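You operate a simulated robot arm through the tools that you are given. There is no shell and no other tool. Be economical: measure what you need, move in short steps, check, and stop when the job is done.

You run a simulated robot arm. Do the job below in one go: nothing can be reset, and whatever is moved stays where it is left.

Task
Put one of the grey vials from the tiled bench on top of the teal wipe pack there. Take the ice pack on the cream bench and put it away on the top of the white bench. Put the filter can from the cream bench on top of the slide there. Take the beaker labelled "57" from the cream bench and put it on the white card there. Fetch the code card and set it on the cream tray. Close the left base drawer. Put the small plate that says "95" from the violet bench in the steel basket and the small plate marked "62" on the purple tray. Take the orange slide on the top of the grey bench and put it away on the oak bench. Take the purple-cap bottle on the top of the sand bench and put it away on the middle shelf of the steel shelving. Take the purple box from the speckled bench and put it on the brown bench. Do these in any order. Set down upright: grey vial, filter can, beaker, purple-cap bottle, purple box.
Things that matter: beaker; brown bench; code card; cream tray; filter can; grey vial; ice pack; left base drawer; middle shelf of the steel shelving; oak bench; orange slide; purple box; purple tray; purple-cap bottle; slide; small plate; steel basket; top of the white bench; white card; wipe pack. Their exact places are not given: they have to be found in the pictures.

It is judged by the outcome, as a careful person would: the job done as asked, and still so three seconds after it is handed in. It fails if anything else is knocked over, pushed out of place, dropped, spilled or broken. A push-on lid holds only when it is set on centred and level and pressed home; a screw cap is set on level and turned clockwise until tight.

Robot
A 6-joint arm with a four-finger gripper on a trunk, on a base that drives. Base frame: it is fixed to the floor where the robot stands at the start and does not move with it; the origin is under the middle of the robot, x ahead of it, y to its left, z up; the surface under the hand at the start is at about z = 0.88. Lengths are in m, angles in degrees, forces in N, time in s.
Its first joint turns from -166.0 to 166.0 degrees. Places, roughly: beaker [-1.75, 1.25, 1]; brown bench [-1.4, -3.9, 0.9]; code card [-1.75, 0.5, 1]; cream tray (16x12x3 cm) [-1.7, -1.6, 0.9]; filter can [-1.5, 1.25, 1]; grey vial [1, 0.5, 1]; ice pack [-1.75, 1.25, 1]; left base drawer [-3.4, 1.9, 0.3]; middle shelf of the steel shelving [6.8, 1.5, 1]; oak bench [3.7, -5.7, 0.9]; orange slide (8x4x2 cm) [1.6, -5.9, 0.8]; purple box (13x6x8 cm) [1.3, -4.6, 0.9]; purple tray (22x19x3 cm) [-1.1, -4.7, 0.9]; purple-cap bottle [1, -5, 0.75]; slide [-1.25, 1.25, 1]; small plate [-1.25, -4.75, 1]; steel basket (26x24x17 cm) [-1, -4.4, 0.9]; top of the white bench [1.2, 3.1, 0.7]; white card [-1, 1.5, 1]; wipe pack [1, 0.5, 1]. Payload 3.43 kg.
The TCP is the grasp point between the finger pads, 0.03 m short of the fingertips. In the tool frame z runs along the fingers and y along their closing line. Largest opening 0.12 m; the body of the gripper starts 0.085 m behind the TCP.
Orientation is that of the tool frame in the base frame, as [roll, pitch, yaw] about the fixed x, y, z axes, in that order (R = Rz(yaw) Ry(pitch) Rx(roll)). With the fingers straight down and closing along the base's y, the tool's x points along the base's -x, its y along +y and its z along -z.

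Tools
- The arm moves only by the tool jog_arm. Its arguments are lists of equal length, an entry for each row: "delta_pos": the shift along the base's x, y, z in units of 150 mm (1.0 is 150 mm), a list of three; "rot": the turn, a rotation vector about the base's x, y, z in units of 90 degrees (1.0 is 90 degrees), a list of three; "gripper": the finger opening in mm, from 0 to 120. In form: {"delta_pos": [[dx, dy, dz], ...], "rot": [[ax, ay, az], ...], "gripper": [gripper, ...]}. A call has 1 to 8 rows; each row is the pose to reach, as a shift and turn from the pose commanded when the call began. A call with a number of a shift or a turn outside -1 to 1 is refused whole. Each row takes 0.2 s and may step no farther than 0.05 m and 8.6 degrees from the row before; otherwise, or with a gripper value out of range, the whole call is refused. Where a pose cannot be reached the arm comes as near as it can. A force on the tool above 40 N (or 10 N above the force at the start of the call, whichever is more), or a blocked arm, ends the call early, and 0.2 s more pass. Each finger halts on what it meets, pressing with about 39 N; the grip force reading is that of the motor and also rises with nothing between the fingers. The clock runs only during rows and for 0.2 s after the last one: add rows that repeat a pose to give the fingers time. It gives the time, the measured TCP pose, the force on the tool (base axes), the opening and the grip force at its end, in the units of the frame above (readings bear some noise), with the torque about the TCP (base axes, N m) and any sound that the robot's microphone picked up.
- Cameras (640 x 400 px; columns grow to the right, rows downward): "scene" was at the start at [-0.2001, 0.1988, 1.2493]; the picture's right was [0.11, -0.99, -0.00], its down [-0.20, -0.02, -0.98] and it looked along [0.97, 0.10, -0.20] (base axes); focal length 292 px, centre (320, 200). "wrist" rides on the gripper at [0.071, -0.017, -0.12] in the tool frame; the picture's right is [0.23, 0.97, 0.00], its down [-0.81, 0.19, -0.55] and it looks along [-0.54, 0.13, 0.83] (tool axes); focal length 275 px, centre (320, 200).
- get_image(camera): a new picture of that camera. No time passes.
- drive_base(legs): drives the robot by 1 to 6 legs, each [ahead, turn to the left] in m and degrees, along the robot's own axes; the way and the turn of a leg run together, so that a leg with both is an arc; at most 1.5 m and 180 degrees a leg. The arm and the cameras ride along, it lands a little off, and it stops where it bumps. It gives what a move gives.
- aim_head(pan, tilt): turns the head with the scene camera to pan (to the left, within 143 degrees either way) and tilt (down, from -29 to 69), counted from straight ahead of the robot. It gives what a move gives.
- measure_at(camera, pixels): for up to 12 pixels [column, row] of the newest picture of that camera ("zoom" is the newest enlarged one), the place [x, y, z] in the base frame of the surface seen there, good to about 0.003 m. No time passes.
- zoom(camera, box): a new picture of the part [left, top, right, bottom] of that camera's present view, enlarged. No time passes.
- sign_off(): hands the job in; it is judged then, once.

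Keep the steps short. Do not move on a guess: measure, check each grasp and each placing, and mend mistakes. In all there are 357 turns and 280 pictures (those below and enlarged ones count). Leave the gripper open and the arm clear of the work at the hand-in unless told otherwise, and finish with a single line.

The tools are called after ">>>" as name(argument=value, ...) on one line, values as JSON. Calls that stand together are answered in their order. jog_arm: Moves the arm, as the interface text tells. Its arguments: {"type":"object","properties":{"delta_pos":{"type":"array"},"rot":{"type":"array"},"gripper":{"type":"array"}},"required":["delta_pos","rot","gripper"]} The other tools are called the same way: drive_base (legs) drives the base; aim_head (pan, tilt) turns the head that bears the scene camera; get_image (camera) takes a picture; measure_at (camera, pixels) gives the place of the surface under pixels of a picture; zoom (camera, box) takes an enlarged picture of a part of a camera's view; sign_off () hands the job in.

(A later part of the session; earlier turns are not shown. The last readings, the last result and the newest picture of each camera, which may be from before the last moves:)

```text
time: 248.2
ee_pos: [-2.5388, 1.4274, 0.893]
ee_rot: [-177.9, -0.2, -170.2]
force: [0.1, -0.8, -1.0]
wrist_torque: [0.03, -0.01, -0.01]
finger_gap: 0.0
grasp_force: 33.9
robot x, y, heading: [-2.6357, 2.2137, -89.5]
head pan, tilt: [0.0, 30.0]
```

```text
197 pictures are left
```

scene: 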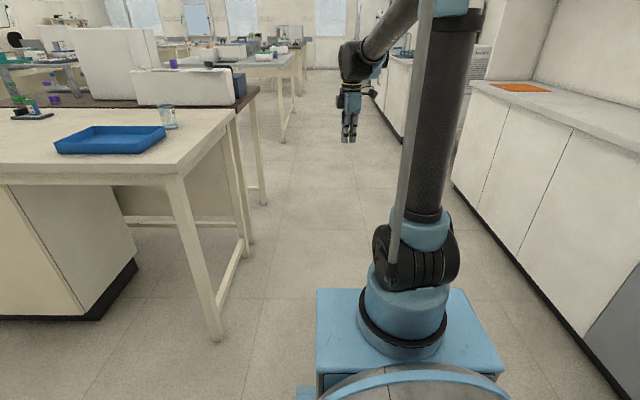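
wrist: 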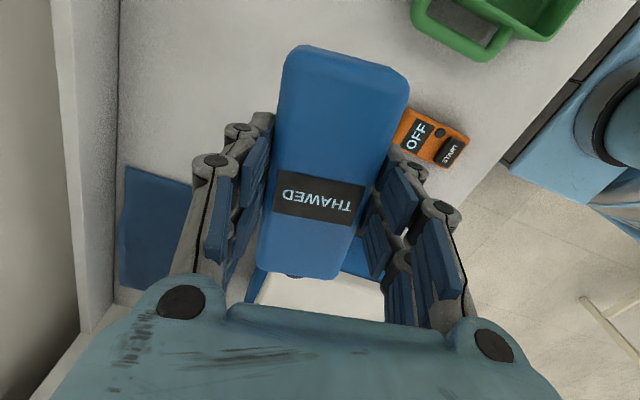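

>>> drive_base(legs=[[1.4, 0], [1.05, 0], [0, 90]])

>>> aim_head(pan=50, tilt=25)

>>> get_image(camera="scene")

>>> aim_head(pan=-60, tilt=20)

>>> get_image(camera="scene")

```text
time: 264.5
ee_pos: [-1.8521, -0.1174, 0.9018]
ee_rot: [-177.3, -0.4, -80.5]
force: [0.1, -0.2, -1.1]
wrist_torque: [-0.01, 0.05, 0.0]
finger_gap: 0.0
grasp_force: 33.5
robot x, y, heading: [-2.6311, -0.2228, 0.3]
head pan, tilt: [0.0, 30.0]
```

```text
time: 265.7
ee_pos: [-1.8647, -0.1176, 0.9114]
ee_rot: [-176.6, -0.6, -80.5]
force: [-0.2, 0.2, 0.0]
wrist_torque: [0.0, -0.03, 0.03]
finger_gap: 0.0
grasp_force: 33.7
robot x, y, heading: [-2.6293, -0.2236, 0.5]
head pan, tilt: [50.0, 25.0]
```

```text
196 pictures are left
```

scene: 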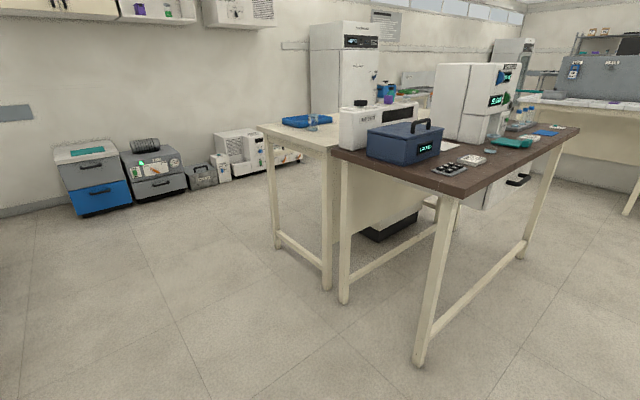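

```text
time: 267.6
ee_pos: [-1.8637, -0.1177, 0.9106]
ee_rot: [-176.5, -0.5, -80.5]
force: [-0.3, 0.2, 0.4]
wrist_torque: [0.01, 0.01, -0.01]
finger_gap: 0.0001
grasp_force: 33.1
robot x, y, heading: [-2.6248, -0.226, 0.3]
head pan, tilt: [-60.0, 20.0]
```

```text
195 pictures are left
```

scene: 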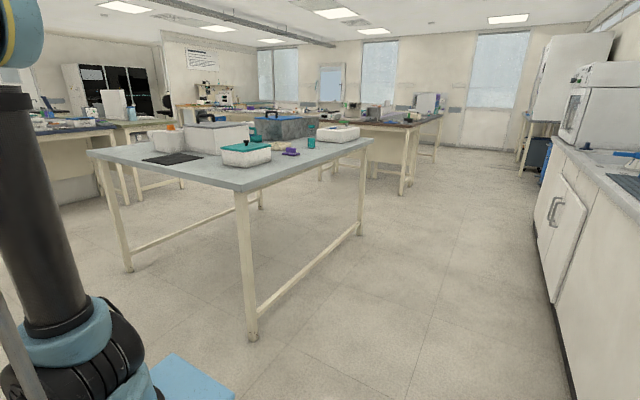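

I'll raise the arm before swinging toward the brown bench.

>>> jog_arm(delta_pos=[[-0.1, 0, 0.3], [-0.2, 0, 0.6], [-0.3, 0, 0.9], [-0.5, 0, 1]], rot=[[0, 0, 0], [0, 0, 0], [0, 0, 0], [0, 0, 0]], gripper=[0, 0, 0, 0])

>>> jog_arm(delta_pos=[[-0.1, 0, 0.3], [-0.2, 0, 0.6], [-0.3, 0, 0.9], [-0.5, 0, 1]], rot=[[0, 0, 0], [0, 0, 0], [0, 0, 0], [0, 0, 0]], gripper=[60, 60, 60, 60])

>>> drive_base(legs=[[0.95, 0], [0, 90]])

>>> aim_head(pan=0, tilt=30)

>>> get_image(camera="scene")

```text
time: 268.6
ee_pos: [-1.9391, -0.1182, 1.062]
ee_rot: [-176.6, -0.6, -80.5]
force: [1.3, 0.0, -0.3]
wrist_torque: [-0.02, 0.05, 0.04]
finger_gap: 0.0002
grasp_force: 33.5
robot x, y, heading: [-2.6295, -0.2274, 0.4]
head pan, tilt: [-60.0, 20.0]
```

```text
time: 269.6
ee_pos: [-2.0136, -0.1174, 1.2106]
ee_rot: [-176.6, -0.5, -80.5]
force: [0.6, 0.3, 0.0]
wrist_torque: [-0.01, 0.03, 0.0]
finger_gap: 0.0599
grasp_force: 0.0
robot x, y, heading: [-2.6334, -0.2239, 0.3]
head pan, tilt: [-60.0, 20.0]
```

```text
time: 279.0
ee_pos: [-1.7861, 0.3983, 1.2095]
ee_rot: [-176.6, -0.6, 10.4]
force: [0.2, 0.5, -0.3]
wrist_torque: [-0.01, 0.03, 0.02]
finger_gap: 0.0598
grasp_force: 0.1
robot x, y, heading: [-1.6592, -0.2137, 91.5]
head pan, tilt: [-60.0, 20.0]
```

```text
time: 280.3
ee_pos: [-1.785, 0.3841, 1.218]
ee_rot: [-175.9, -0.6, 10.4]
force: [-0.6, 0.4, 0.3]
wrist_torque: [0.0, 0.02, 0.0]
finger_gap: 0.06
grasp_force: 0.0
robot x, y, heading: [-1.6597, -0.2124, 91.0]
head pan, tilt: [0.0, 30.0]
```

```text
194 pictures are left
```

scene: 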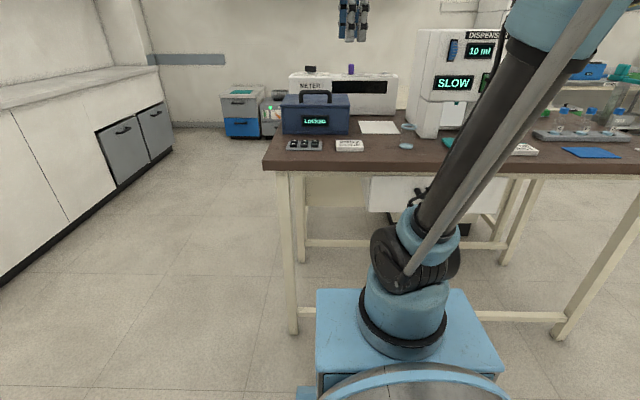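

>>> zoom(camera="scene", box=[255, 60, 475, 180])

>>> measure_at(camera="scene", pixels=[[305, 144], [350, 144], [379, 127], [275, 168], [335, 150], [363, 150], [340, 141], [315, 100], [315, 90], [524, 150]])

>>> get_image(camera="wrist")

```text
2.91 times, centred on (365, 120) of scene
```

zoom: 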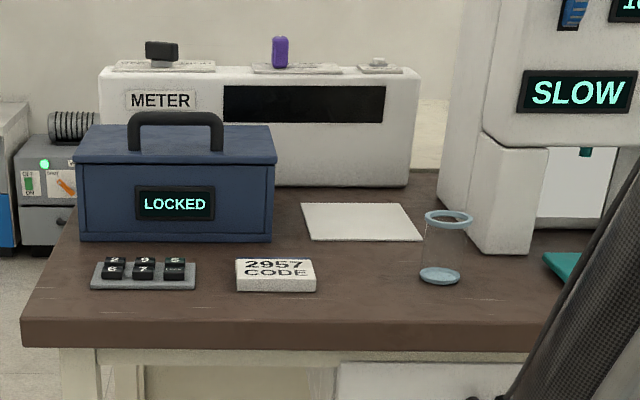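

```text
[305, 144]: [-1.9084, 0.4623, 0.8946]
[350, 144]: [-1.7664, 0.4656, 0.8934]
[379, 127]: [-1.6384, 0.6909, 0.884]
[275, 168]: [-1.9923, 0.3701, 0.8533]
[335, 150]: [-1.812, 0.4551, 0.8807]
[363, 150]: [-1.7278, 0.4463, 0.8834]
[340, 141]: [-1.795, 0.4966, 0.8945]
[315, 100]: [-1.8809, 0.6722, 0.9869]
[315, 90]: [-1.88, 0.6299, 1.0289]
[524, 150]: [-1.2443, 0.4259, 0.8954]
```

```text
192 pictures are left
```

wrist: 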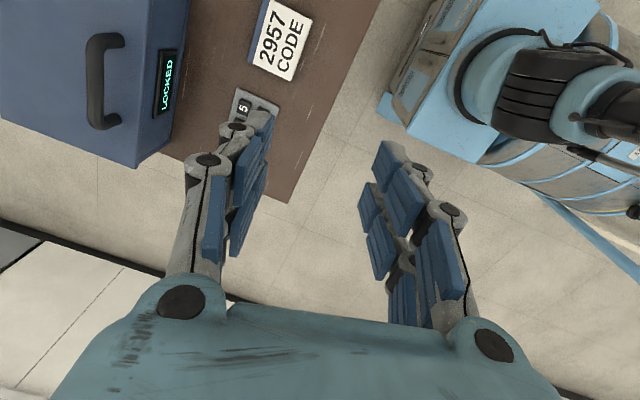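

The code card "2957 CODE" is at about (-1.768, 0.465). I'll measure its corners in the wrist view.

>>> measure_at(camera="wrist", pixels=[[275, 3], [310, 20], [290, 80], [252, 64], [282, 42]])

```text
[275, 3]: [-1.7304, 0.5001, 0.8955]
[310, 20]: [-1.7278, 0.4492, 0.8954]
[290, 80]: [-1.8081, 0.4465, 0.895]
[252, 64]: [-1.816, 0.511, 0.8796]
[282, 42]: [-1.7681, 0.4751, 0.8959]
```

>>> jog_arm(delta_pos=[[0.03, 0.2, -0.15], [0.06, 0.4, -0.3], [0.1, 0.61, -0.45], [0.1, 0.61, -0.75], [0.1, 0.61, -1]], rot=[[-0.015, -0.003, -0.031], [-0.03, -0.005, -0.062], [-0.045, -0.008, -0.093], [-0.045, -0.008, -0.093], [-0.045, -0.008, -0.093]], gripper=[80, 90, 90, 90, 90])

>>> get_image(camera="wrist")

```text
time: 281.5
ee_pos: [-1.7706, 0.4737, 1.0665]
ee_rot: [-180.0, -0.9, 2.0]
force: [0.3, 0.2, 0.7]
wrist_torque: [0.04, -0.03, 0.03]
finger_gap: 0.0899
grasp_force: 0.0
robot x, y, heading: [-1.6567, -0.2134, 91.0]
head pan, tilt: [0.0, 30.0]
```

```text
191 pictures are left
```

wrist: 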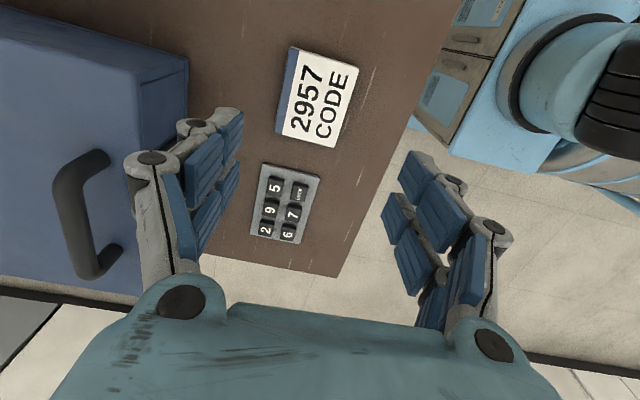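

>>> measure_at(camera="wrist", pixels=[[318, 97], [292, 50], [357, 68], [335, 145], [280, 130]])

>>> jog_arm(delta_pos=[[0, 0.01, -0.3], [0, 0.01, -0.6], [0, 0.01, -0.9], [0, 0.01, -1]], rot=[[0, 0.01, 0], [0, 0.01, 0], [0, 0.01, 0], [0, 0.01, 0]], gripper=[90, 90, 90, 90])

>>> get_image(camera="wrist")

```text
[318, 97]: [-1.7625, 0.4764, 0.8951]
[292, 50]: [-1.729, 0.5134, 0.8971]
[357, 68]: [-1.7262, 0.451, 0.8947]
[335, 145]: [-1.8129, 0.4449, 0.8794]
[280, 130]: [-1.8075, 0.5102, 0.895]
```

```text
time: 282.5
ee_pos: [-1.7692, 0.4753, 0.9162]
ee_rot: [-179.9, -0.1, 2.1]
force: [0.7, 0.1, 0.2]
wrist_torque: [0.0, 0.01, -0.01]
finger_gap: 0.0898
grasp_force: 0.0
robot x, y, heading: [-1.6569, -0.2142, 91.1]
head pan, tilt: [0.0, 30.0]
```

```text
190 pictures are left
```

wrist: 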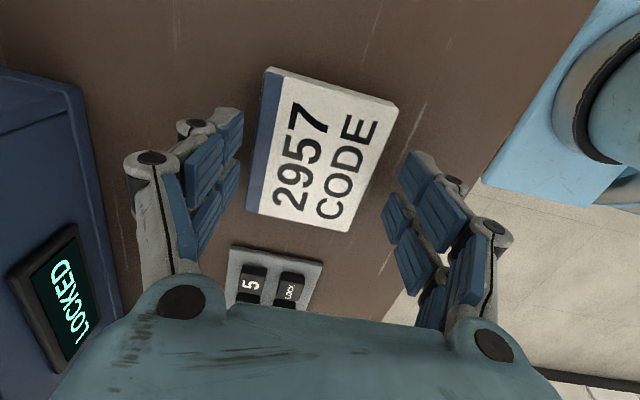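

>>> jog_arm(delta_pos=[[0, 0.01, -0.025], [0, 0.01, -0.025], [0, 0.01, -0.025], [0, 0.01, -0.025], [0, 0.01, -0.025]], rot=[[0, 0, 0], [0, 0, 0], [0, 0, 0], [0, 0, 0], [0, 0, 0]], gripper=[90, 70, 50, 30, 30])

>>> jog_arm(delta_pos=[[0, 0, 0.15], [0, 0, 0.4], [0, 0, 0.7], [0, 0, 1]], rot=[[0, 0, 0], [0, 0, 0], [0, 0, 0], [0, 0, 0]], gripper=[30, 30, 30, 30])

>>> get_image(camera="wrist")

```text
time: 283.7
ee_pos: [-1.7709, 0.4775, 0.9136]
ee_rot: [-179.9, 0.0, 2.0]
force: [0.4, -0.2, 2.9]
wrist_torque: [-0.15, -0.06, 0.06]
finger_gap: 0.0693
grasp_force: 38.9
robot x, y, heading: [-1.6627, -0.2153, 91.3]
head pan, tilt: [0.0, 30.0]
```

```text
time: 284.7
ee_pos: [-1.7697, 0.4781, 1.0659]
ee_rot: [-179.9, 0.0, 2.0]
force: [0.4, -0.2, -1.1]
wrist_torque: [-0.03, -0.01, 0.02]
finger_gap: 0.0692
grasp_force: 39.4
robot x, y, heading: [-1.6579, -0.2151, 90.9]
head pan, tilt: [0.0, 30.0]
```

```text
189 pictures are left
```

wrist: 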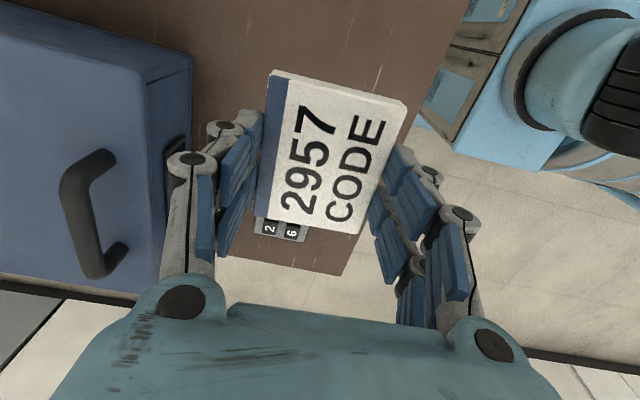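

The card is held. I'll raise it and turn around to find the cream tray.

>>> jog_arm(delta_pos=[[0, -0.1, 0.3], [0, -0.3, 0.5], [0, -0.5, 0.7], [0, -0.7, 0.9]], rot=[[0, 0, 0], [0, 0, 0], [0, 0, 0], [0, 0, 0]], gripper=[30, 30, 30, 30])

>>> drive_base(legs=[[0, 90], [0, 90]])

>>> aim_head(pan=10, tilt=28)

>>> get_image(camera="scene")

```text
time: 285.7
ee_pos: [-1.7714, 0.3735, 1.1989]
ee_rot: [180.0, -0.1, 2.0]
force: [0.1, -0.4, -0.8]
wrist_torque: [-0.01, -0.03, -0.03]
finger_gap: 0.0694
grasp_force: 39.1
robot x, y, heading: [-1.6576, -0.2152, 91.3]
head pan, tilt: [0.0, 30.0]
```

```text
time: 294.7
ee_pos: [-1.5589, -0.8062, 1.1992]
ee_rot: [-179.9, 0.1, -179.0]
force: [-0.1, -0.5, 0.3]
wrist_torque: [0.01, -0.02, 0.0]
finger_gap: 0.0693
grasp_force: 39.1
robot x, y, heading: [-1.6806, -0.2138, -89.9]
head pan, tilt: [0.0, 30.0]
```

```text
time: 295.5
ee_pos: [-1.5601, -0.7911, 1.2055]
ee_rot: [-179.3, 0.0, -179.1]
force: [-0.4, 0.1, -0.7]
wrist_torque: [-0.02, 0.02, 0.01]
finger_gap: 0.0692
grasp_force: 39.1
robot x, y, heading: [-1.678, -0.214, -89.6]
head pan, tilt: [10.0, 28.0]
```

```text
188 pictures are left
```

scene: 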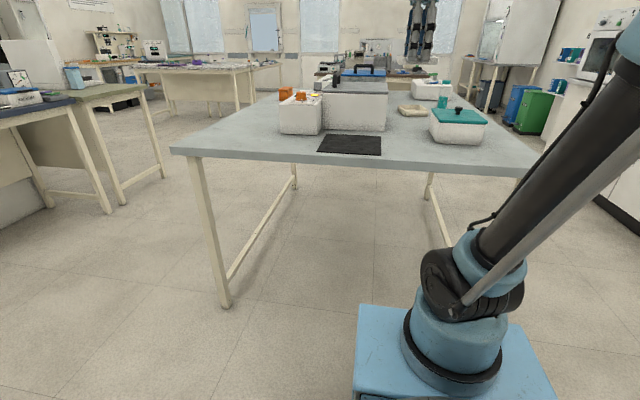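

>>> zoom(camera="scene", box=[260, 50, 520, 170])

>>> measure_at(camera="scene", pixels=[[413, 110], [403, 110], [425, 110], [413, 117], [460, 118], [445, 100], [355, 140], [185, 150], [520, 155], [355, 95], [437, 140]])

```text
2.46 times, centred on (390, 110) of scene
```

zoom: 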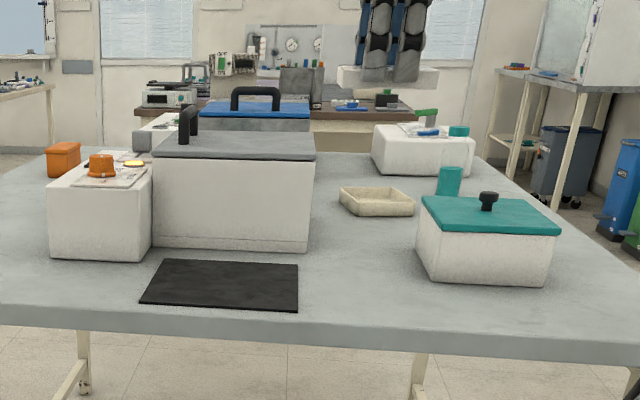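

```text
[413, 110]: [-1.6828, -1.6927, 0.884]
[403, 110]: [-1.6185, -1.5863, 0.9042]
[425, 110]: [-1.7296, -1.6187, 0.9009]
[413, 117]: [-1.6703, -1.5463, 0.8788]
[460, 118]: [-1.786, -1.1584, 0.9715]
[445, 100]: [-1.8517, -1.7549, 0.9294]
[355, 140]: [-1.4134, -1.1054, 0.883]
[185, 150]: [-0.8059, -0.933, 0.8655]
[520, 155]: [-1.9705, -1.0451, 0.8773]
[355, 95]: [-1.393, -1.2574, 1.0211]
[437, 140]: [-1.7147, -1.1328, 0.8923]
```

The cream tray is at about (-1.68, -1.62). I'll drive closer to the grey bench edge (y≈-0.94) without touching it.

>>> drive_base(legs=[[0.36, 0]])

>>> jog_arm(delta_pos=[[-0.2, -0.25, 0], [-0.4, -0.5, 0], [-0.6, -0.75, 0], [-0.8, -1, 0]], rot=[[0, 0, 0], [0, 0, 0], [0, 0, 0], [0, 0, 0]], gripper=[30, 30, 30, 30])

>>> jog_arm(delta_pos=[[0, -0.25, -0.1], [0, -0.5, -0.2], [0, -0.75, -0.3], [0, -1, -0.4]], rot=[[0, 0, 0], [0, 0, 0], [0, 0, 0], [0, 0, 0]], gripper=[30, 30, 30, 30])

>>> get_image(camera="scene")

>>> get_image(camera="wrist")

```text
time: 297.8
ee_pos: [-1.5569, -1.1554, 1.2055]
ee_rot: [-179.3, 0.0, -178.9]
force: [0.7, 0.2, -0.9]
wrist_torque: [0.02, 0.0, -0.01]
finger_gap: 0.0695
grasp_force: 39.1
robot x, y, heading: [-1.6781, -0.5773, -89.6]
head pan, tilt: [10.0, 28.0]
```

```text
time: 298.8
ee_pos: [-1.6777, -1.2885, 1.2129]
ee_rot: [-178.6, 0.1, -178.9]
force: [-0.3, 1.2, 0.0]
wrist_torque: [-0.08, 0.02, 0.03]
finger_gap: 0.0694
grasp_force: 39.0
robot x, y, heading: [-1.6829, -0.5751, -89.7]
head pan, tilt: [10.0, 28.0]
```

```text
time: 299.8
ee_pos: [-1.6778, -1.4391, 1.1525]
ee_rot: [-178.5, 0.0, -179.0]
force: [-0.9, 1.2, -0.3]
wrist_torque: [-0.06, -0.03, -0.01]
finger_gap: 0.0694
grasp_force: 39.2
robot x, y, heading: [-1.6813, -0.5789, -89.8]
head pan, tilt: [10.0, 28.0]
```

```text
186 pictures are left
```

scene: 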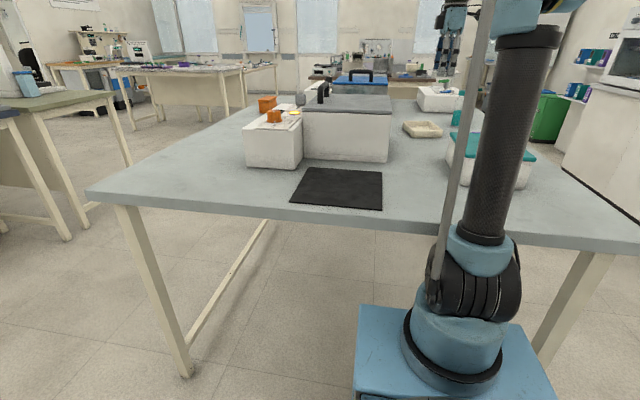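

```text
185 pictures are left
```

wrist: 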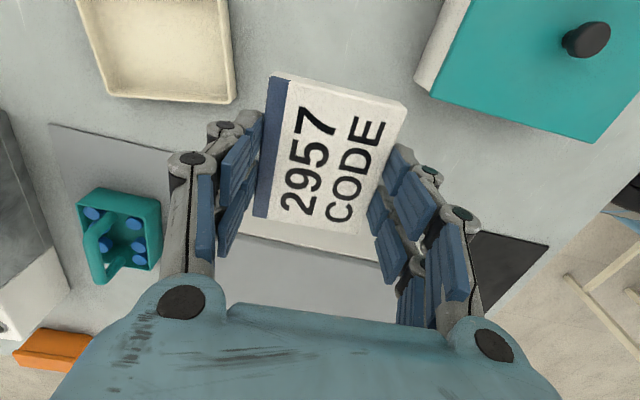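

>>> measure_at(camera="wrist", pixels=[[80, 5], [110, 95], [233, 100], [218, 5], [155, 45], [120, 80], [215, 85]])

```text
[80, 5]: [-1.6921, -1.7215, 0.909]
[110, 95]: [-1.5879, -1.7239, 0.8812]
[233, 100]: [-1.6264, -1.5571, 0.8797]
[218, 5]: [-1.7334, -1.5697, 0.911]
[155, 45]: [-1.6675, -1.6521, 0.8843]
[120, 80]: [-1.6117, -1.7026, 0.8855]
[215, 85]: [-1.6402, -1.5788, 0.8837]
```

>>> jog_arm(delta_pos=[[0.01, -0.3, 0], [0.03, -0.6, 0], [0.05, -0.85, -0.1], [0.06, -0.93, -0.3]], rot=[[0.0055, 0, 0.05], [0.011, 0, 0.1], [0.0165, 0, 0.145], [0.0165, 0, 0.145]], gripper=[30, 30, 30, 30])

>>> jog_arm(delta_pos=[[0, -0.25, -0.15], [0, -0.48, -0.3], [0.01, -0.49, -0.5], [0.01, -0.49, -0.7]], rot=[[0, 0, 0], [0, 0, 0], [0, 0, 0], [0, 0, 0]], gripper=[30, 30, 30, 30])

>>> get_image(camera="wrist")

```text
time: 300.8
ee_pos: [-1.6692, -1.5785, 1.106]
ee_rot: [180.0, 0.2, -165.8]
force: [0.1, 0.4, 0.0]
wrist_torque: [-0.04, 0.02, -0.01]
finger_gap: 0.0692
grasp_force: 38.8
robot x, y, heading: [-1.6757, -0.5807, -89.7]
head pan, tilt: [10.0, 28.0]
```

```text
time: 301.8
ee_pos: [-1.6674, -1.6485, 1.0065]
ee_rot: [-179.8, 0.1, -165.9]
force: [-0.5, 1.2, -1.5]
wrist_torque: [0.03, -0.02, 0.02]
finger_gap: 0.0692
grasp_force: 39.0
robot x, y, heading: [-1.6817, -0.5796, -89.8]
head pan, tilt: [10.0, 28.0]
```

```text
184 pictures are left
```

wrist: 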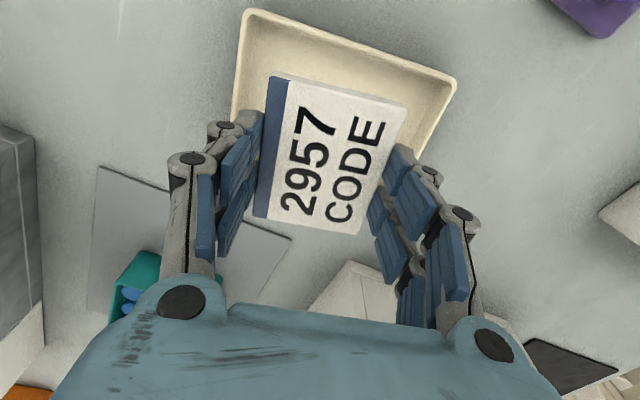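

>>> measure_at(camera="wrist", pixels=[[247, 12], [452, 78], [330, 60], [270, 30], [430, 90]])

```text
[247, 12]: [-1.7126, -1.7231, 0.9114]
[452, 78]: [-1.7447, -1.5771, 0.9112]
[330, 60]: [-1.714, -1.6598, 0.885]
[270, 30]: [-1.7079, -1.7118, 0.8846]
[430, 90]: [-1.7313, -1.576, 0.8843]
```

>>> jog_arm(delta_pos=[[0, 0.02, -0.3], [0, 0.02, -0.5], [0, 0.02, -0.57], [0, 0.02, -0.59]], rot=[[0, 0, 0], [0, 0, 0], [0, 0, 0], [0, 0, 0]], gripper=[30, 30, 30, 30])

>>> get_image(camera="wrist")

```text
time: 302.8
ee_pos: [-1.6669, -1.6461, 0.9193]
ee_rot: [-179.8, 0.1, -165.9]
force: [-0.4, -0.5, -1.4]
wrist_torque: [-0.02, -0.02, 0.0]
finger_gap: 0.0694
grasp_force: 39.3
robot x, y, heading: [-1.6796, -0.5743, -89.6]
head pan, tilt: [10.0, 28.0]
```

```text
183 pictures are left
```

wrist: 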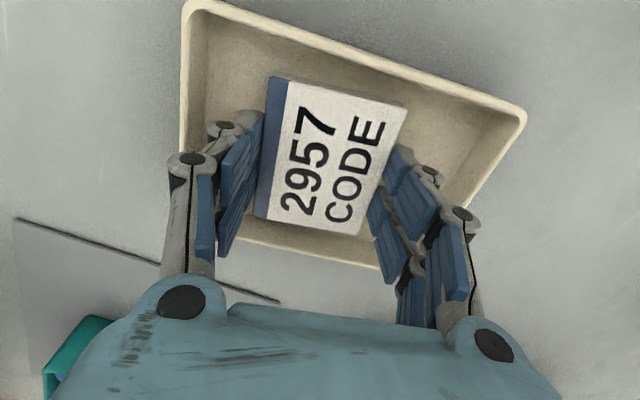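

>>> jog_arm(delta_pos=[[0, 0, -0.01], [0, 0, -0.02], [0, 0, -0.028]], rot=[[0, 0, 0], [0, 0, 0], [0, 0, 0]], gripper=[30, 30, 30])

```text
time: 303.6
ee_pos: [-1.6668, -1.645, 0.9147]
ee_rot: [-179.7, 0.1, -165.9]
force: [0.3, -2.3, 31.2]
wrist_torque: [-0.04, 0.01, 0.01]
finger_gap: 0.0694
grasp_force: 39.3
robot x, y, heading: [-1.6791, -0.5791, -89.7]
head pan, tilt: [10.0, 28.0]
```

Contact with the tray floor. I'll ease up, open and lift.

>>> jog_arm(delta_pos=[[0, 0, 0.012], [0, 0, 0.012], [0, 0, 0.012], [0, 0, 0.3], [0, 0, 0.6], [0, 0, 0.9]], rot=[[0, 0, 0], [0, 0, 0], [0, 0, 0], [0, 0, 0], [0, 0, 0], [0, 0, 0]], gripper=[80, 85, 85, 85, 85, 85])

>>> get_image(camera="wrist")

```text
time: 305.0
ee_pos: [-1.6649, -1.6459, 1.0507]
ee_rot: [-179.8, 0.1, -165.9]
force: [-0.5, 0.0, -0.3]
wrist_torque: [0.01, 0.03, 0.03]
finger_gap: 0.085
grasp_force: 0.1
robot x, y, heading: [-1.6805, -0.5819, -89.7]
head pan, tilt: [10.0, 28.0]
```

```text
182 pictures are left
```

wrist: 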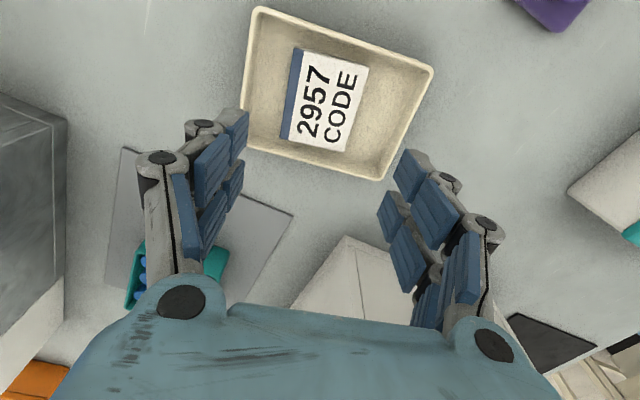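

The code card lies in the cream tray. I'll retract and head south toward the violet bench.

>>> jog_arm(delta_pos=[[0, 0.1, 0.3], [0, 0.3, 0.5], [0, 0.5, 0.7], [0, 0.75, 0.85], [0, 1, 1]], rot=[[0, 0, 0], [0, 0, 0], [0, 0, 0], [0, 0, 0], [0, 0, 0]], gripper=[85, 85, 85, 85, 85])

>>> jog_arm(delta_pos=[[0, 0.3, 0], [0, 0.6, 0], [0, 0.9, 0]], rot=[[0, 0, -0.05], [0, 0, -0.1], [0, 0, -0.15]], gripper=[85, 85, 85])

>>> jog_arm(delta_pos=[[0, 0.3, 0.1], [0, 0.6, 0.2], [0, 0.85, 0.3]], rot=[[0, 0, 0], [0, 0, 0], [0, 0, 0]], gripper=[85, 85, 85])

>>> drive_base(legs=[[-0.25, 0], [0, 90], [1.4, 0], [0, -90], [1.3, 0]])

>>> aim_head(pan=-10, tilt=20)

>>> get_image(camera="scene")

```text
time: 306.2
ee_pos: [-1.6652, -1.4997, 1.1922]
ee_rot: [-179.9, 0.3, -165.9]
force: [-0.5, -0.1, -1.2]
wrist_torque: [0.07, 0.0, -0.01]
finger_gap: 0.085
grasp_force: 0.0
robot x, y, heading: [-1.6776, -0.5825, -89.6]
head pan, tilt: [10.0, 28.0]
```

```text
time: 307.0
ee_pos: [-1.6642, -1.3667, 1.1941]
ee_rot: [179.9, 0.2, -179.4]
force: [0.5, -0.2, 0.7]
wrist_torque: [0.09, 0.02, 0.0]
finger_gap: 0.0847
grasp_force: 0.1
robot x, y, heading: [-1.6762, -0.5749, -89.5]
head pan, tilt: [10.0, 28.0]
```

```text
time: 307.8
ee_pos: [-1.6659, -1.238, 1.2385]
ee_rot: [-180.0, 0.2, -179.4]
force: [0.8, -1.4, -0.6]
wrist_torque: [0.09, -0.03, 0.02]
finger_gap: 0.0849
grasp_force: 0.0
robot x, y, heading: [-1.6746, -0.5754, -89.8]
head pan, tilt: [10.0, 28.0]
```

```text
time: 331.2
ee_pos: [-0.284, -2.3149, 1.2391]
ee_rot: [-179.9, 0.2, 179.8]
force: [0.3, -0.7, -0.4]
wrist_torque: [0.01, -0.01, 0.0]
finger_gap: 0.0849
grasp_force: 0.0
robot x, y, heading: [-0.2852, -1.6571, -90.5]
head pan, tilt: [10.0, 28.0]
```

```text
time: 332.0
ee_pos: [-0.2831, -2.3005, 1.2462]
ee_rot: [-179.3, 0.2, 179.7]
force: [-0.6, 0.0, 0.7]
wrist_torque: [-0.02, 0.03, -0.02]
finger_gap: 0.0851
grasp_force: 0.1
robot x, y, heading: [-0.2853, -1.6573, -90.5]
head pan, tilt: [-10.0, 20.0]
```

```text
181 pictures are left
```

scene: 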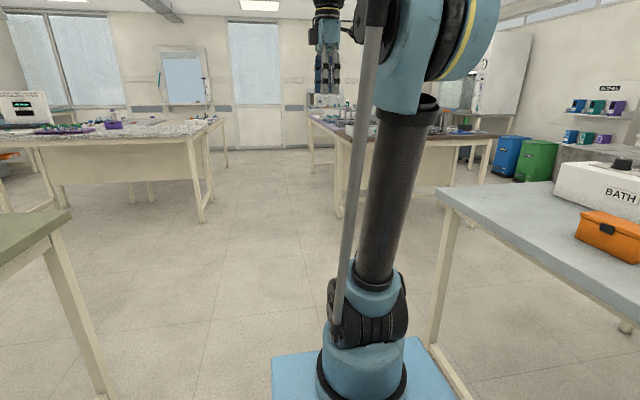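

>>> measure_at(camera="scene", pixels=[[345, 150], [320, 122], [490, 135], [200, 145], [40, 145], [345, 205], [205, 218], [225, 170], [65, 215]])

>>> zoom(camera="scene", box=[0, 90, 240, 230])

>>> zoom(camera="scene", box=[280, 70, 520, 210])

```text
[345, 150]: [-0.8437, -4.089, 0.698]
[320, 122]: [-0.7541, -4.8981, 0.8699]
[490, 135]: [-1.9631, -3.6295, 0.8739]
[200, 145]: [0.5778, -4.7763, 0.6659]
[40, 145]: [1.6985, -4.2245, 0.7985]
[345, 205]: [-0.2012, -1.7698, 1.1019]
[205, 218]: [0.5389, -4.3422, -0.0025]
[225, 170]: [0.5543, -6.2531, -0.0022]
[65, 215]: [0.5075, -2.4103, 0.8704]
```

```text
2.67 times, centred on (120, 160) of scene
```

zoom: 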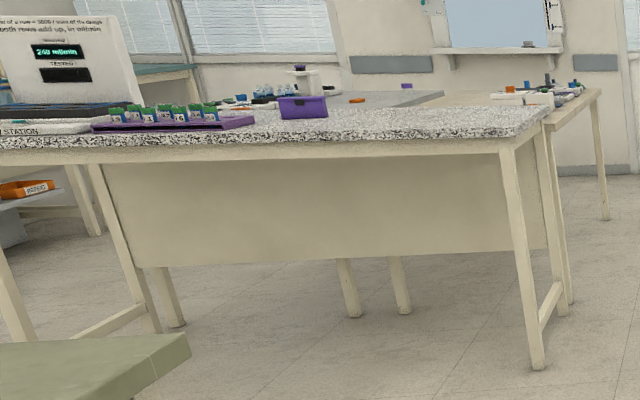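

```text
2.67 times, centred on (400, 140) of scene
```

zoom: 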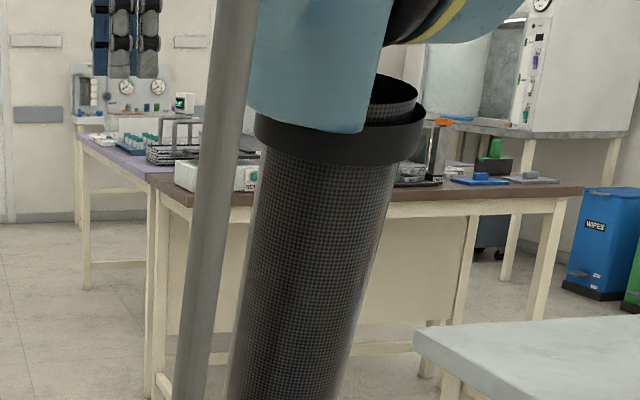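

>>> drive_base(legs=[[1.4, 0], [1.5, 0], [0, -90]])

>>> aim_head(pan=10, tilt=32)

>>> get_image(camera="scene")

>>> get_image(camera="wrist")

```text
time: 350.5
ee_pos: [-0.9844, -4.5484, 1.2473]
ee_rot: [-179.4, 0.3, 89.4]
force: [-0.3, 0.2, 0.0]
wrist_torque: [0.0, 0.01, -0.05]
finger_gap: 0.0852
grasp_force: 0.0
robot x, y, heading: [-0.3432, -4.562, 179.2]
head pan, tilt: [-10.0, 20.0]
```

```text
time: 351.4
ee_pos: [-0.9706, -4.5507, 1.2539]
ee_rot: [-178.6, 0.1, 89.2]
force: [0.0, 0.7, 0.0]
wrist_torque: [-0.02, 0.01, 0.0]
finger_gap: 0.0852
grasp_force: 0.1
robot x, y, heading: [-0.3427, -4.5623, 179.1]
head pan, tilt: [10.0, 32.0]
```

```text
178 pictures are left
```

scene: 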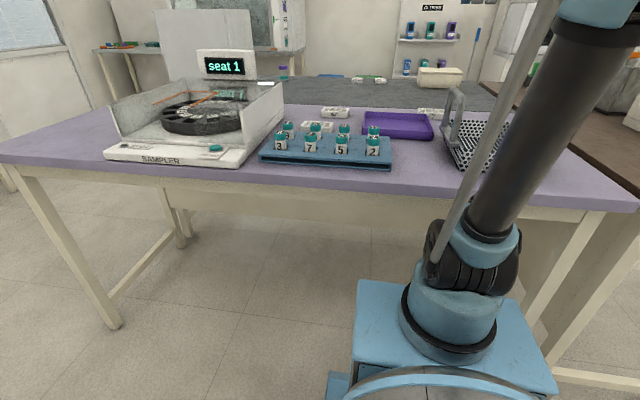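

```text
177 pictures are left
```

wrist: 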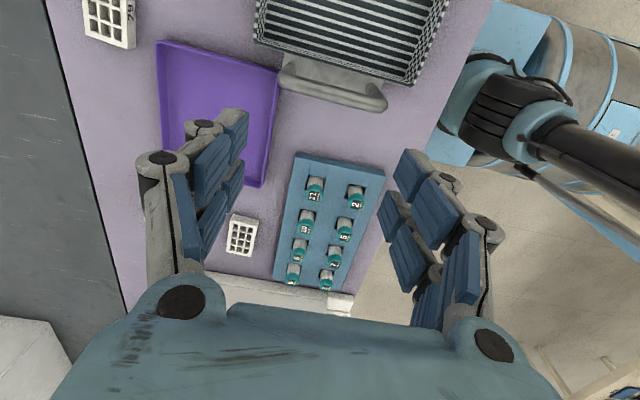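

>>> zoom(camera="scene", box=[250, 60, 510, 190])

>>> zoom(camera="wrist", box=[60, 0, 300, 290])

```text
2.46 times, centred on (380, 125) of scene
```

zoom: 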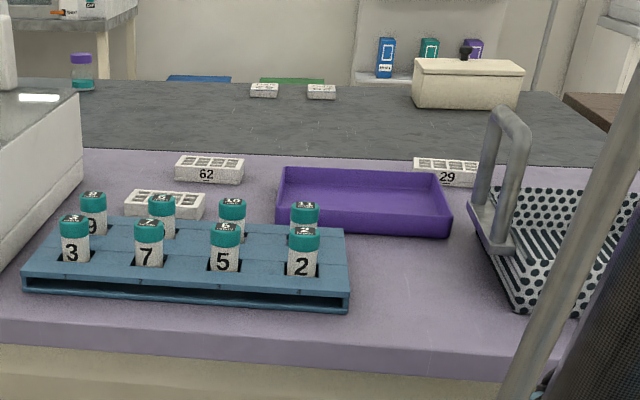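

```text
1.38 times, centred on (180, 145) of wrist
```

zoom: 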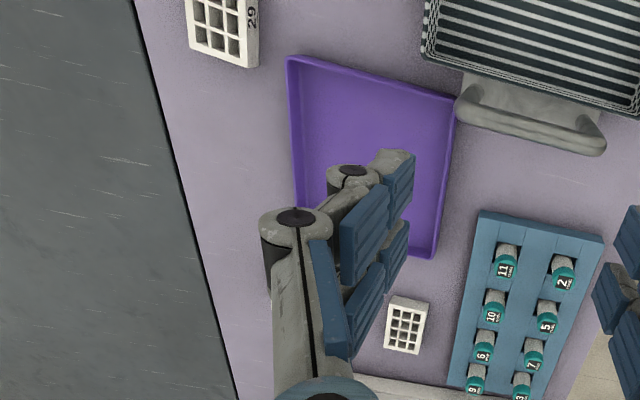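

>>> measure_at(camera="scene", pixels=[[334, 111], [318, 126], [432, 111], [395, 125], [365, 112], [430, 137], [368, 138], [357, 96], [381, 97]])

>>> measure_at(camera="wrist", pixels=[[228, 245], [233, 215], [258, 222], [250, 255], [242, 235], [157, 43], [278, 72], [255, 185], [255, 45], [405, 80], [450, 5], [385, 100]])

>>> zoom(camera="wrist", box=[215, 200, 275, 270])

```text
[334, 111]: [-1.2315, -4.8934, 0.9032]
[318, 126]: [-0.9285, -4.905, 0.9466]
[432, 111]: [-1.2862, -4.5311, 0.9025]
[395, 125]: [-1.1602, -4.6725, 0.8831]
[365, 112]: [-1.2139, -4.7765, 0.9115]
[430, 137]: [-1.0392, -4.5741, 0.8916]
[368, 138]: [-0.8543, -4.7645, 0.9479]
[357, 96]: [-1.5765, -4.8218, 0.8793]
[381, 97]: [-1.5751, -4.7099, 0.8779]
```

```text
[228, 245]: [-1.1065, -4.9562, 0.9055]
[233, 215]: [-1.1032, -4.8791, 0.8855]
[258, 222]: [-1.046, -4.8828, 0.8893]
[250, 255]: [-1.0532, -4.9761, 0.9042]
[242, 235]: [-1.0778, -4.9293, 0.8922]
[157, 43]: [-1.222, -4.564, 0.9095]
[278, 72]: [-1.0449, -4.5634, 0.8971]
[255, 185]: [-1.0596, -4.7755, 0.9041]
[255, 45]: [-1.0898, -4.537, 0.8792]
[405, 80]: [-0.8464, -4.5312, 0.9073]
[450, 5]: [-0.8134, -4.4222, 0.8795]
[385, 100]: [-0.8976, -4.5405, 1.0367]
```

```text
5.71 times, centred on (245, 235) of wrist
```

zoom: 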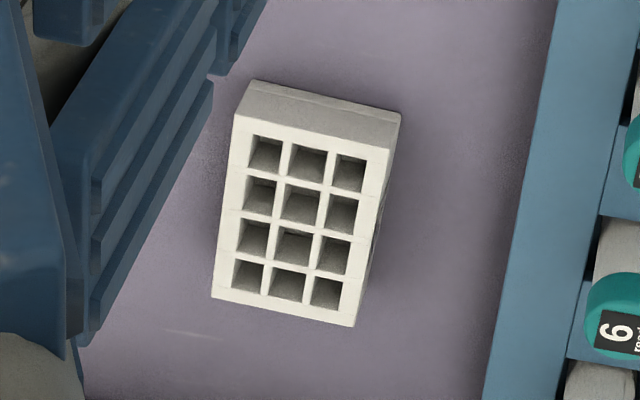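

The plate behind the rack sits at about (-1.078, -4.925). Plates "62" and "29" are the other two there, so this should be "95"; I'll check it once lifted. Moving over it.

>>> jog_arm(delta_pos=[[-0.12, -0.28, 0], [-0.24, -0.56, 0], [-0.35, -0.84, 0]], rot=[[0, -0.005, 0], [0, -0.01, 0], [0, -0.0155, 0]], gripper=[85, 85, 85])

>>> jog_arm(delta_pos=[[-0.12, -0.24, -0.15], [-0.24, -0.48, -0.3], [-0.36, -0.72, -0.45], [-0.36, -0.84, -0.7]], rot=[[0, 0, 0], [0, 0, 0], [0, 0, 0], [0, 0, 0]], gripper=[85, 85, 85, 85])

>>> jog_arm(delta_pos=[[0, -0.25, -0.15], [0, -0.5, -0.3], [0, -0.8, -0.45]], rot=[[0, 0, 0], [0, 0, 0], [0, 0, 0]], gripper=[85, 85, 85])

>>> get_image(camera="wrist")

```text
time: 352.2
ee_pos: [-1.0214, -4.6767, 1.2559]
ee_rot: [-180.0, 0.0, 89.3]
force: [0.4, -0.4, 0.1]
wrist_torque: [-0.03, 0.01, 0.02]
finger_gap: 0.085
grasp_force: 0.1
robot x, y, heading: [-0.3402, -4.565, 179.0]
head pan, tilt: [10.0, 32.0]
```

```text
time: 353.2
ee_pos: [-1.0765, -4.8025, 1.1487]
ee_rot: [179.9, 0.1, 89.3]
force: [0.7, -0.4, -0.2]
wrist_torque: [0.01, 0.06, 0.01]
finger_gap: 0.0849
grasp_force: 0.0
robot x, y, heading: [-0.3404, -4.5622, 178.9]
head pan, tilt: [10.0, 32.0]
```

```text
refused: row 3 steps farther than a row can; nothing moved
```

```text
173 pictures are left
```

wrist: 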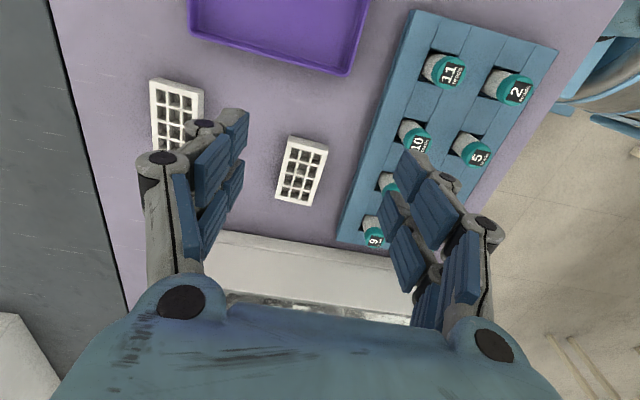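

>>> measure_at(camera="wrist", pixels=[[288, 145], [327, 150], [276, 192], [312, 203], [302, 172], [330, 225], [350, 220], [345, 200], [330, 235]])

```text
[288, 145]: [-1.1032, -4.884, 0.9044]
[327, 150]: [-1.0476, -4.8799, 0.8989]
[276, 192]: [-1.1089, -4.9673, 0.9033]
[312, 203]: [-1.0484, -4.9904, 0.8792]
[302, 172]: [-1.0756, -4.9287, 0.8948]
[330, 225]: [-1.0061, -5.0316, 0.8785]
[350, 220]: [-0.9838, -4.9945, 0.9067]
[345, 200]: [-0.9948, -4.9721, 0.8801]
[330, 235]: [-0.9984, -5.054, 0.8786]
```

>>> jog_arm(delta_pos=[[0, -0.22, -0.2], [0, -0.44, -0.4], [0, -0.66, -0.6], [0, -0.82, -0.8], [0, -0.82, -1]], rot=[[0, 0, 0], [0, 0, 0], [0, 0, 0], [0, 0, 0], [0, 0, 0]], gripper=[85, 80, 80, 80, 80])

>>> get_image(camera="wrist")

```text
time: 354.4
ee_pos: [-1.0768, -4.9252, 0.9996]
ee_rot: [-179.9, 0.1, 89.4]
force: [0.2, 0.3, 0.0]
wrist_torque: [0.0, 0.03, -0.02]
finger_gap: 0.08
grasp_force: 0.0
robot x, y, heading: [-0.3441, -4.5633, 179.1]
head pan, tilt: [10.0, 32.0]
```

```text
172 pictures are left
```

wrist: 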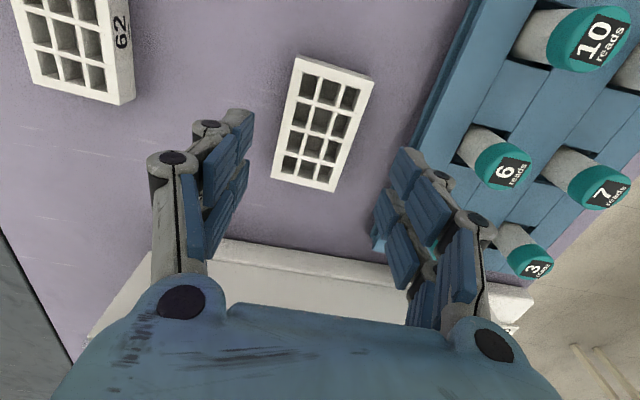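

>>> jog_arm(delta_pos=[[0, 0, -0.2], [0, 0, -0.4], [0, 0, -0.57], [0, 0, -0.57], [0, 0, -0.57], [0, 0, -0.57]], rot=[[0, 0, 0], [0, 0, 0], [0, 0, 0], [0, 0, 0], [0, 0, 0], [0, 0, 0]], gripper=[80, 80, 80, 50, 30, 30])

>>> jog_arm(delta_pos=[[0, 0, 0.25], [0, 0, 0.5], [0, 0, 0.75], [0, 0, 1]], rot=[[0, 0, 0], [0, 0, 0], [0, 0, 0], [0, 0, 0]], gripper=[30, 30, 30, 30])

>>> jog_arm(delta_pos=[[0, 0.1, 0.25], [0, 0.3, 0.5], [0, 0.5, 0.7]], rot=[[0, 0, 0], [0, 0, 0], [0, 0, 0]], gripper=[30, 30, 30])

>>> get_image(camera="wrist")

>>> zoom(camera="scene", box=[260, 30, 480, 170])

```text
time: 355.8
ee_pos: [-1.0759, -4.9264, 0.9121]
ee_rot: [-179.9, 0.2, 89.3]
force: [0.2, 0.1, 1.5]
wrist_torque: [0.02, 0.05, -0.01]
finger_gap: 0.0592
grasp_force: 39.0
robot x, y, heading: [-0.3405, -4.5635, 179.1]
head pan, tilt: [10.0, 32.0]
```

```text
time: 356.8
ee_pos: [-1.0761, -4.9259, 1.0649]
ee_rot: [179.9, 0.1, 89.3]
force: [-0.6, 0.5, -1.3]
wrist_torque: [0.01, -0.03, 0.01]
finger_gap: 0.0592
grasp_force: 38.5
robot x, y, heading: [-0.339, -4.5692, 178.9]
head pan, tilt: [10.0, 32.0]
```

```text
time: 357.6
ee_pos: [-1.0766, -4.8491, 1.1675]
ee_rot: [179.9, 0.1, 89.3]
force: [-0.9, -0.8, 0.0]
wrist_torque: [0.05, -0.07, 0.02]
finger_gap: 0.0589
grasp_force: 39.0
robot x, y, heading: [-0.3415, -4.566, 178.9]
head pan, tilt: [10.0, 32.0]
```

```text
171 pictures are left
```

wrist: 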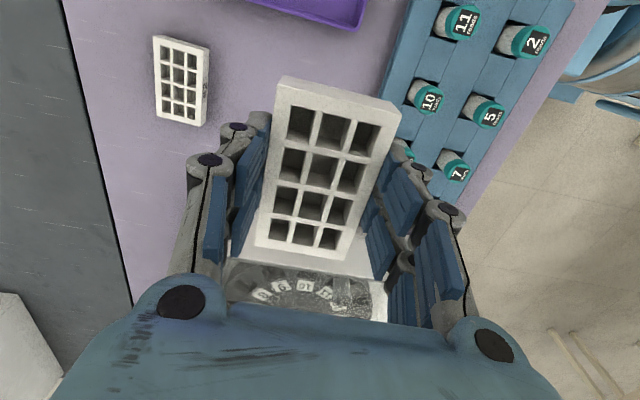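

```text
2.86 times, centred on (370, 100) of scene
```

zoom: 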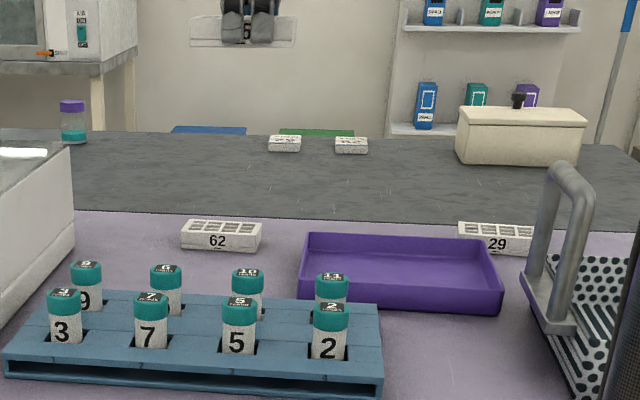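

>>> zoom(camera="scene", box=[315, 10, 375, 60])

>>> zoom(camera="scene", box=[340, 85, 400, 120])

```text
8.00 times, centred on (345, 35) of scene
```

zoom: 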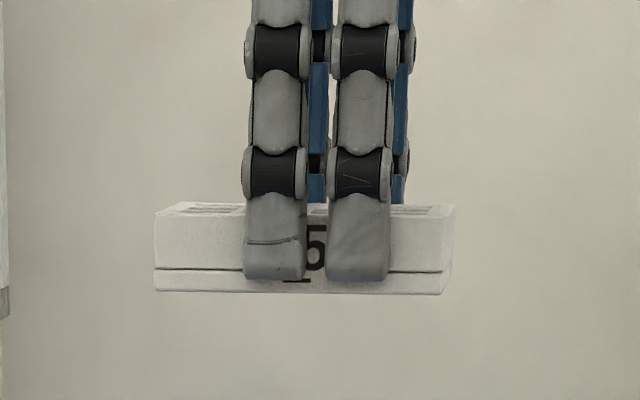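

```text
10.67 times, centred on (370, 102) of scene
```

zoom: 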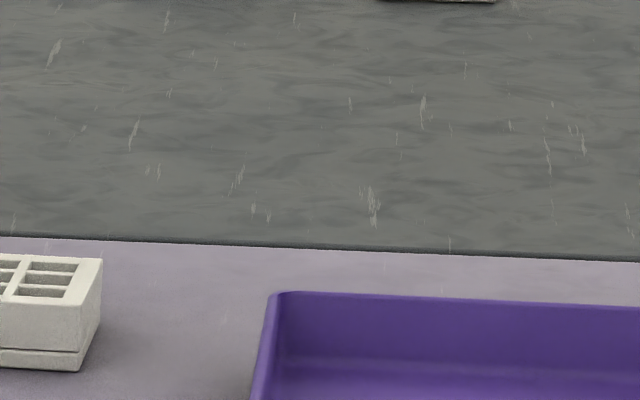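

The digit visible beside the fingers ("…5") fits 95. Next I'll move over the steel basket to view it.

>>> jog_arm(delta_pos=[[0.1, 0.2, 0.2], [0.2, 0.4, 0.4], [0.3, 0.65, 0.5], [0.4, 0.95, 0.5]], rot=[[0, 0, 0], [0, 0, 0], [0, 0, 0], [0, 0, 0]], gripper=[30, 30, 30, 30])

>>> jog_arm(delta_pos=[[0.1, 0.25, 0.1], [0.2, 0.5, 0.2], [0.3, 0.75, 0.3], [0.4, 0.95, 0.3]], rot=[[0, 0, 0], [0, 0, 0], [0, 0, 0], [0, 0, 0]], gripper=[30, 30, 30, 30])

>>> get_image(camera="wrist")

>>> get_image(camera="scene")

```text
time: 358.6
ee_pos: [-1.0148, -4.7065, 1.2429]
ee_rot: [179.8, 0.1, 89.3]
force: [0.1, -1.1, -1.0]
wrist_torque: [0.02, -0.02, 0.03]
finger_gap: 0.059
grasp_force: 39.0
robot x, y, heading: [-0.3429, -4.5635, 178.8]
head pan, tilt: [10.0, 32.0]
```

```text
time: 359.6
ee_pos: [-0.9573, -4.5641, 1.2888]
ee_rot: [180.0, 0.0, 89.3]
force: [-0.2, 0.4, 0.3]
wrist_torque: [0.01, -0.02, 0.01]
finger_gap: 0.0588
grasp_force: 39.1
robot x, y, heading: [-0.3463, -4.5654, 179.1]
head pan, tilt: [10.0, 32.0]
```

```text
167 pictures are left
```

wrist: 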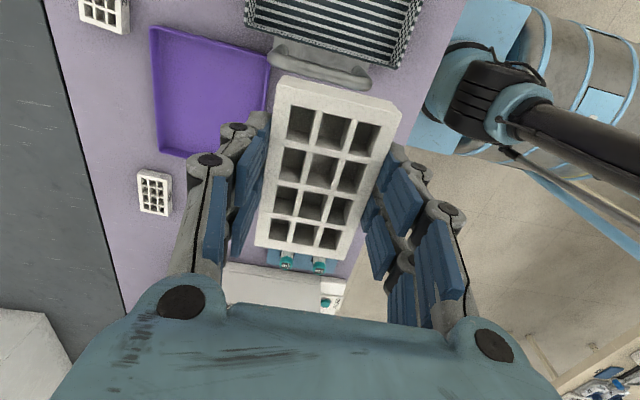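

```text
166 pictures are left
```

scene: 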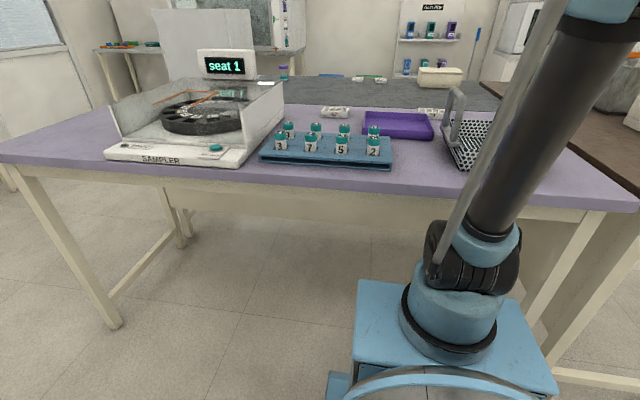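

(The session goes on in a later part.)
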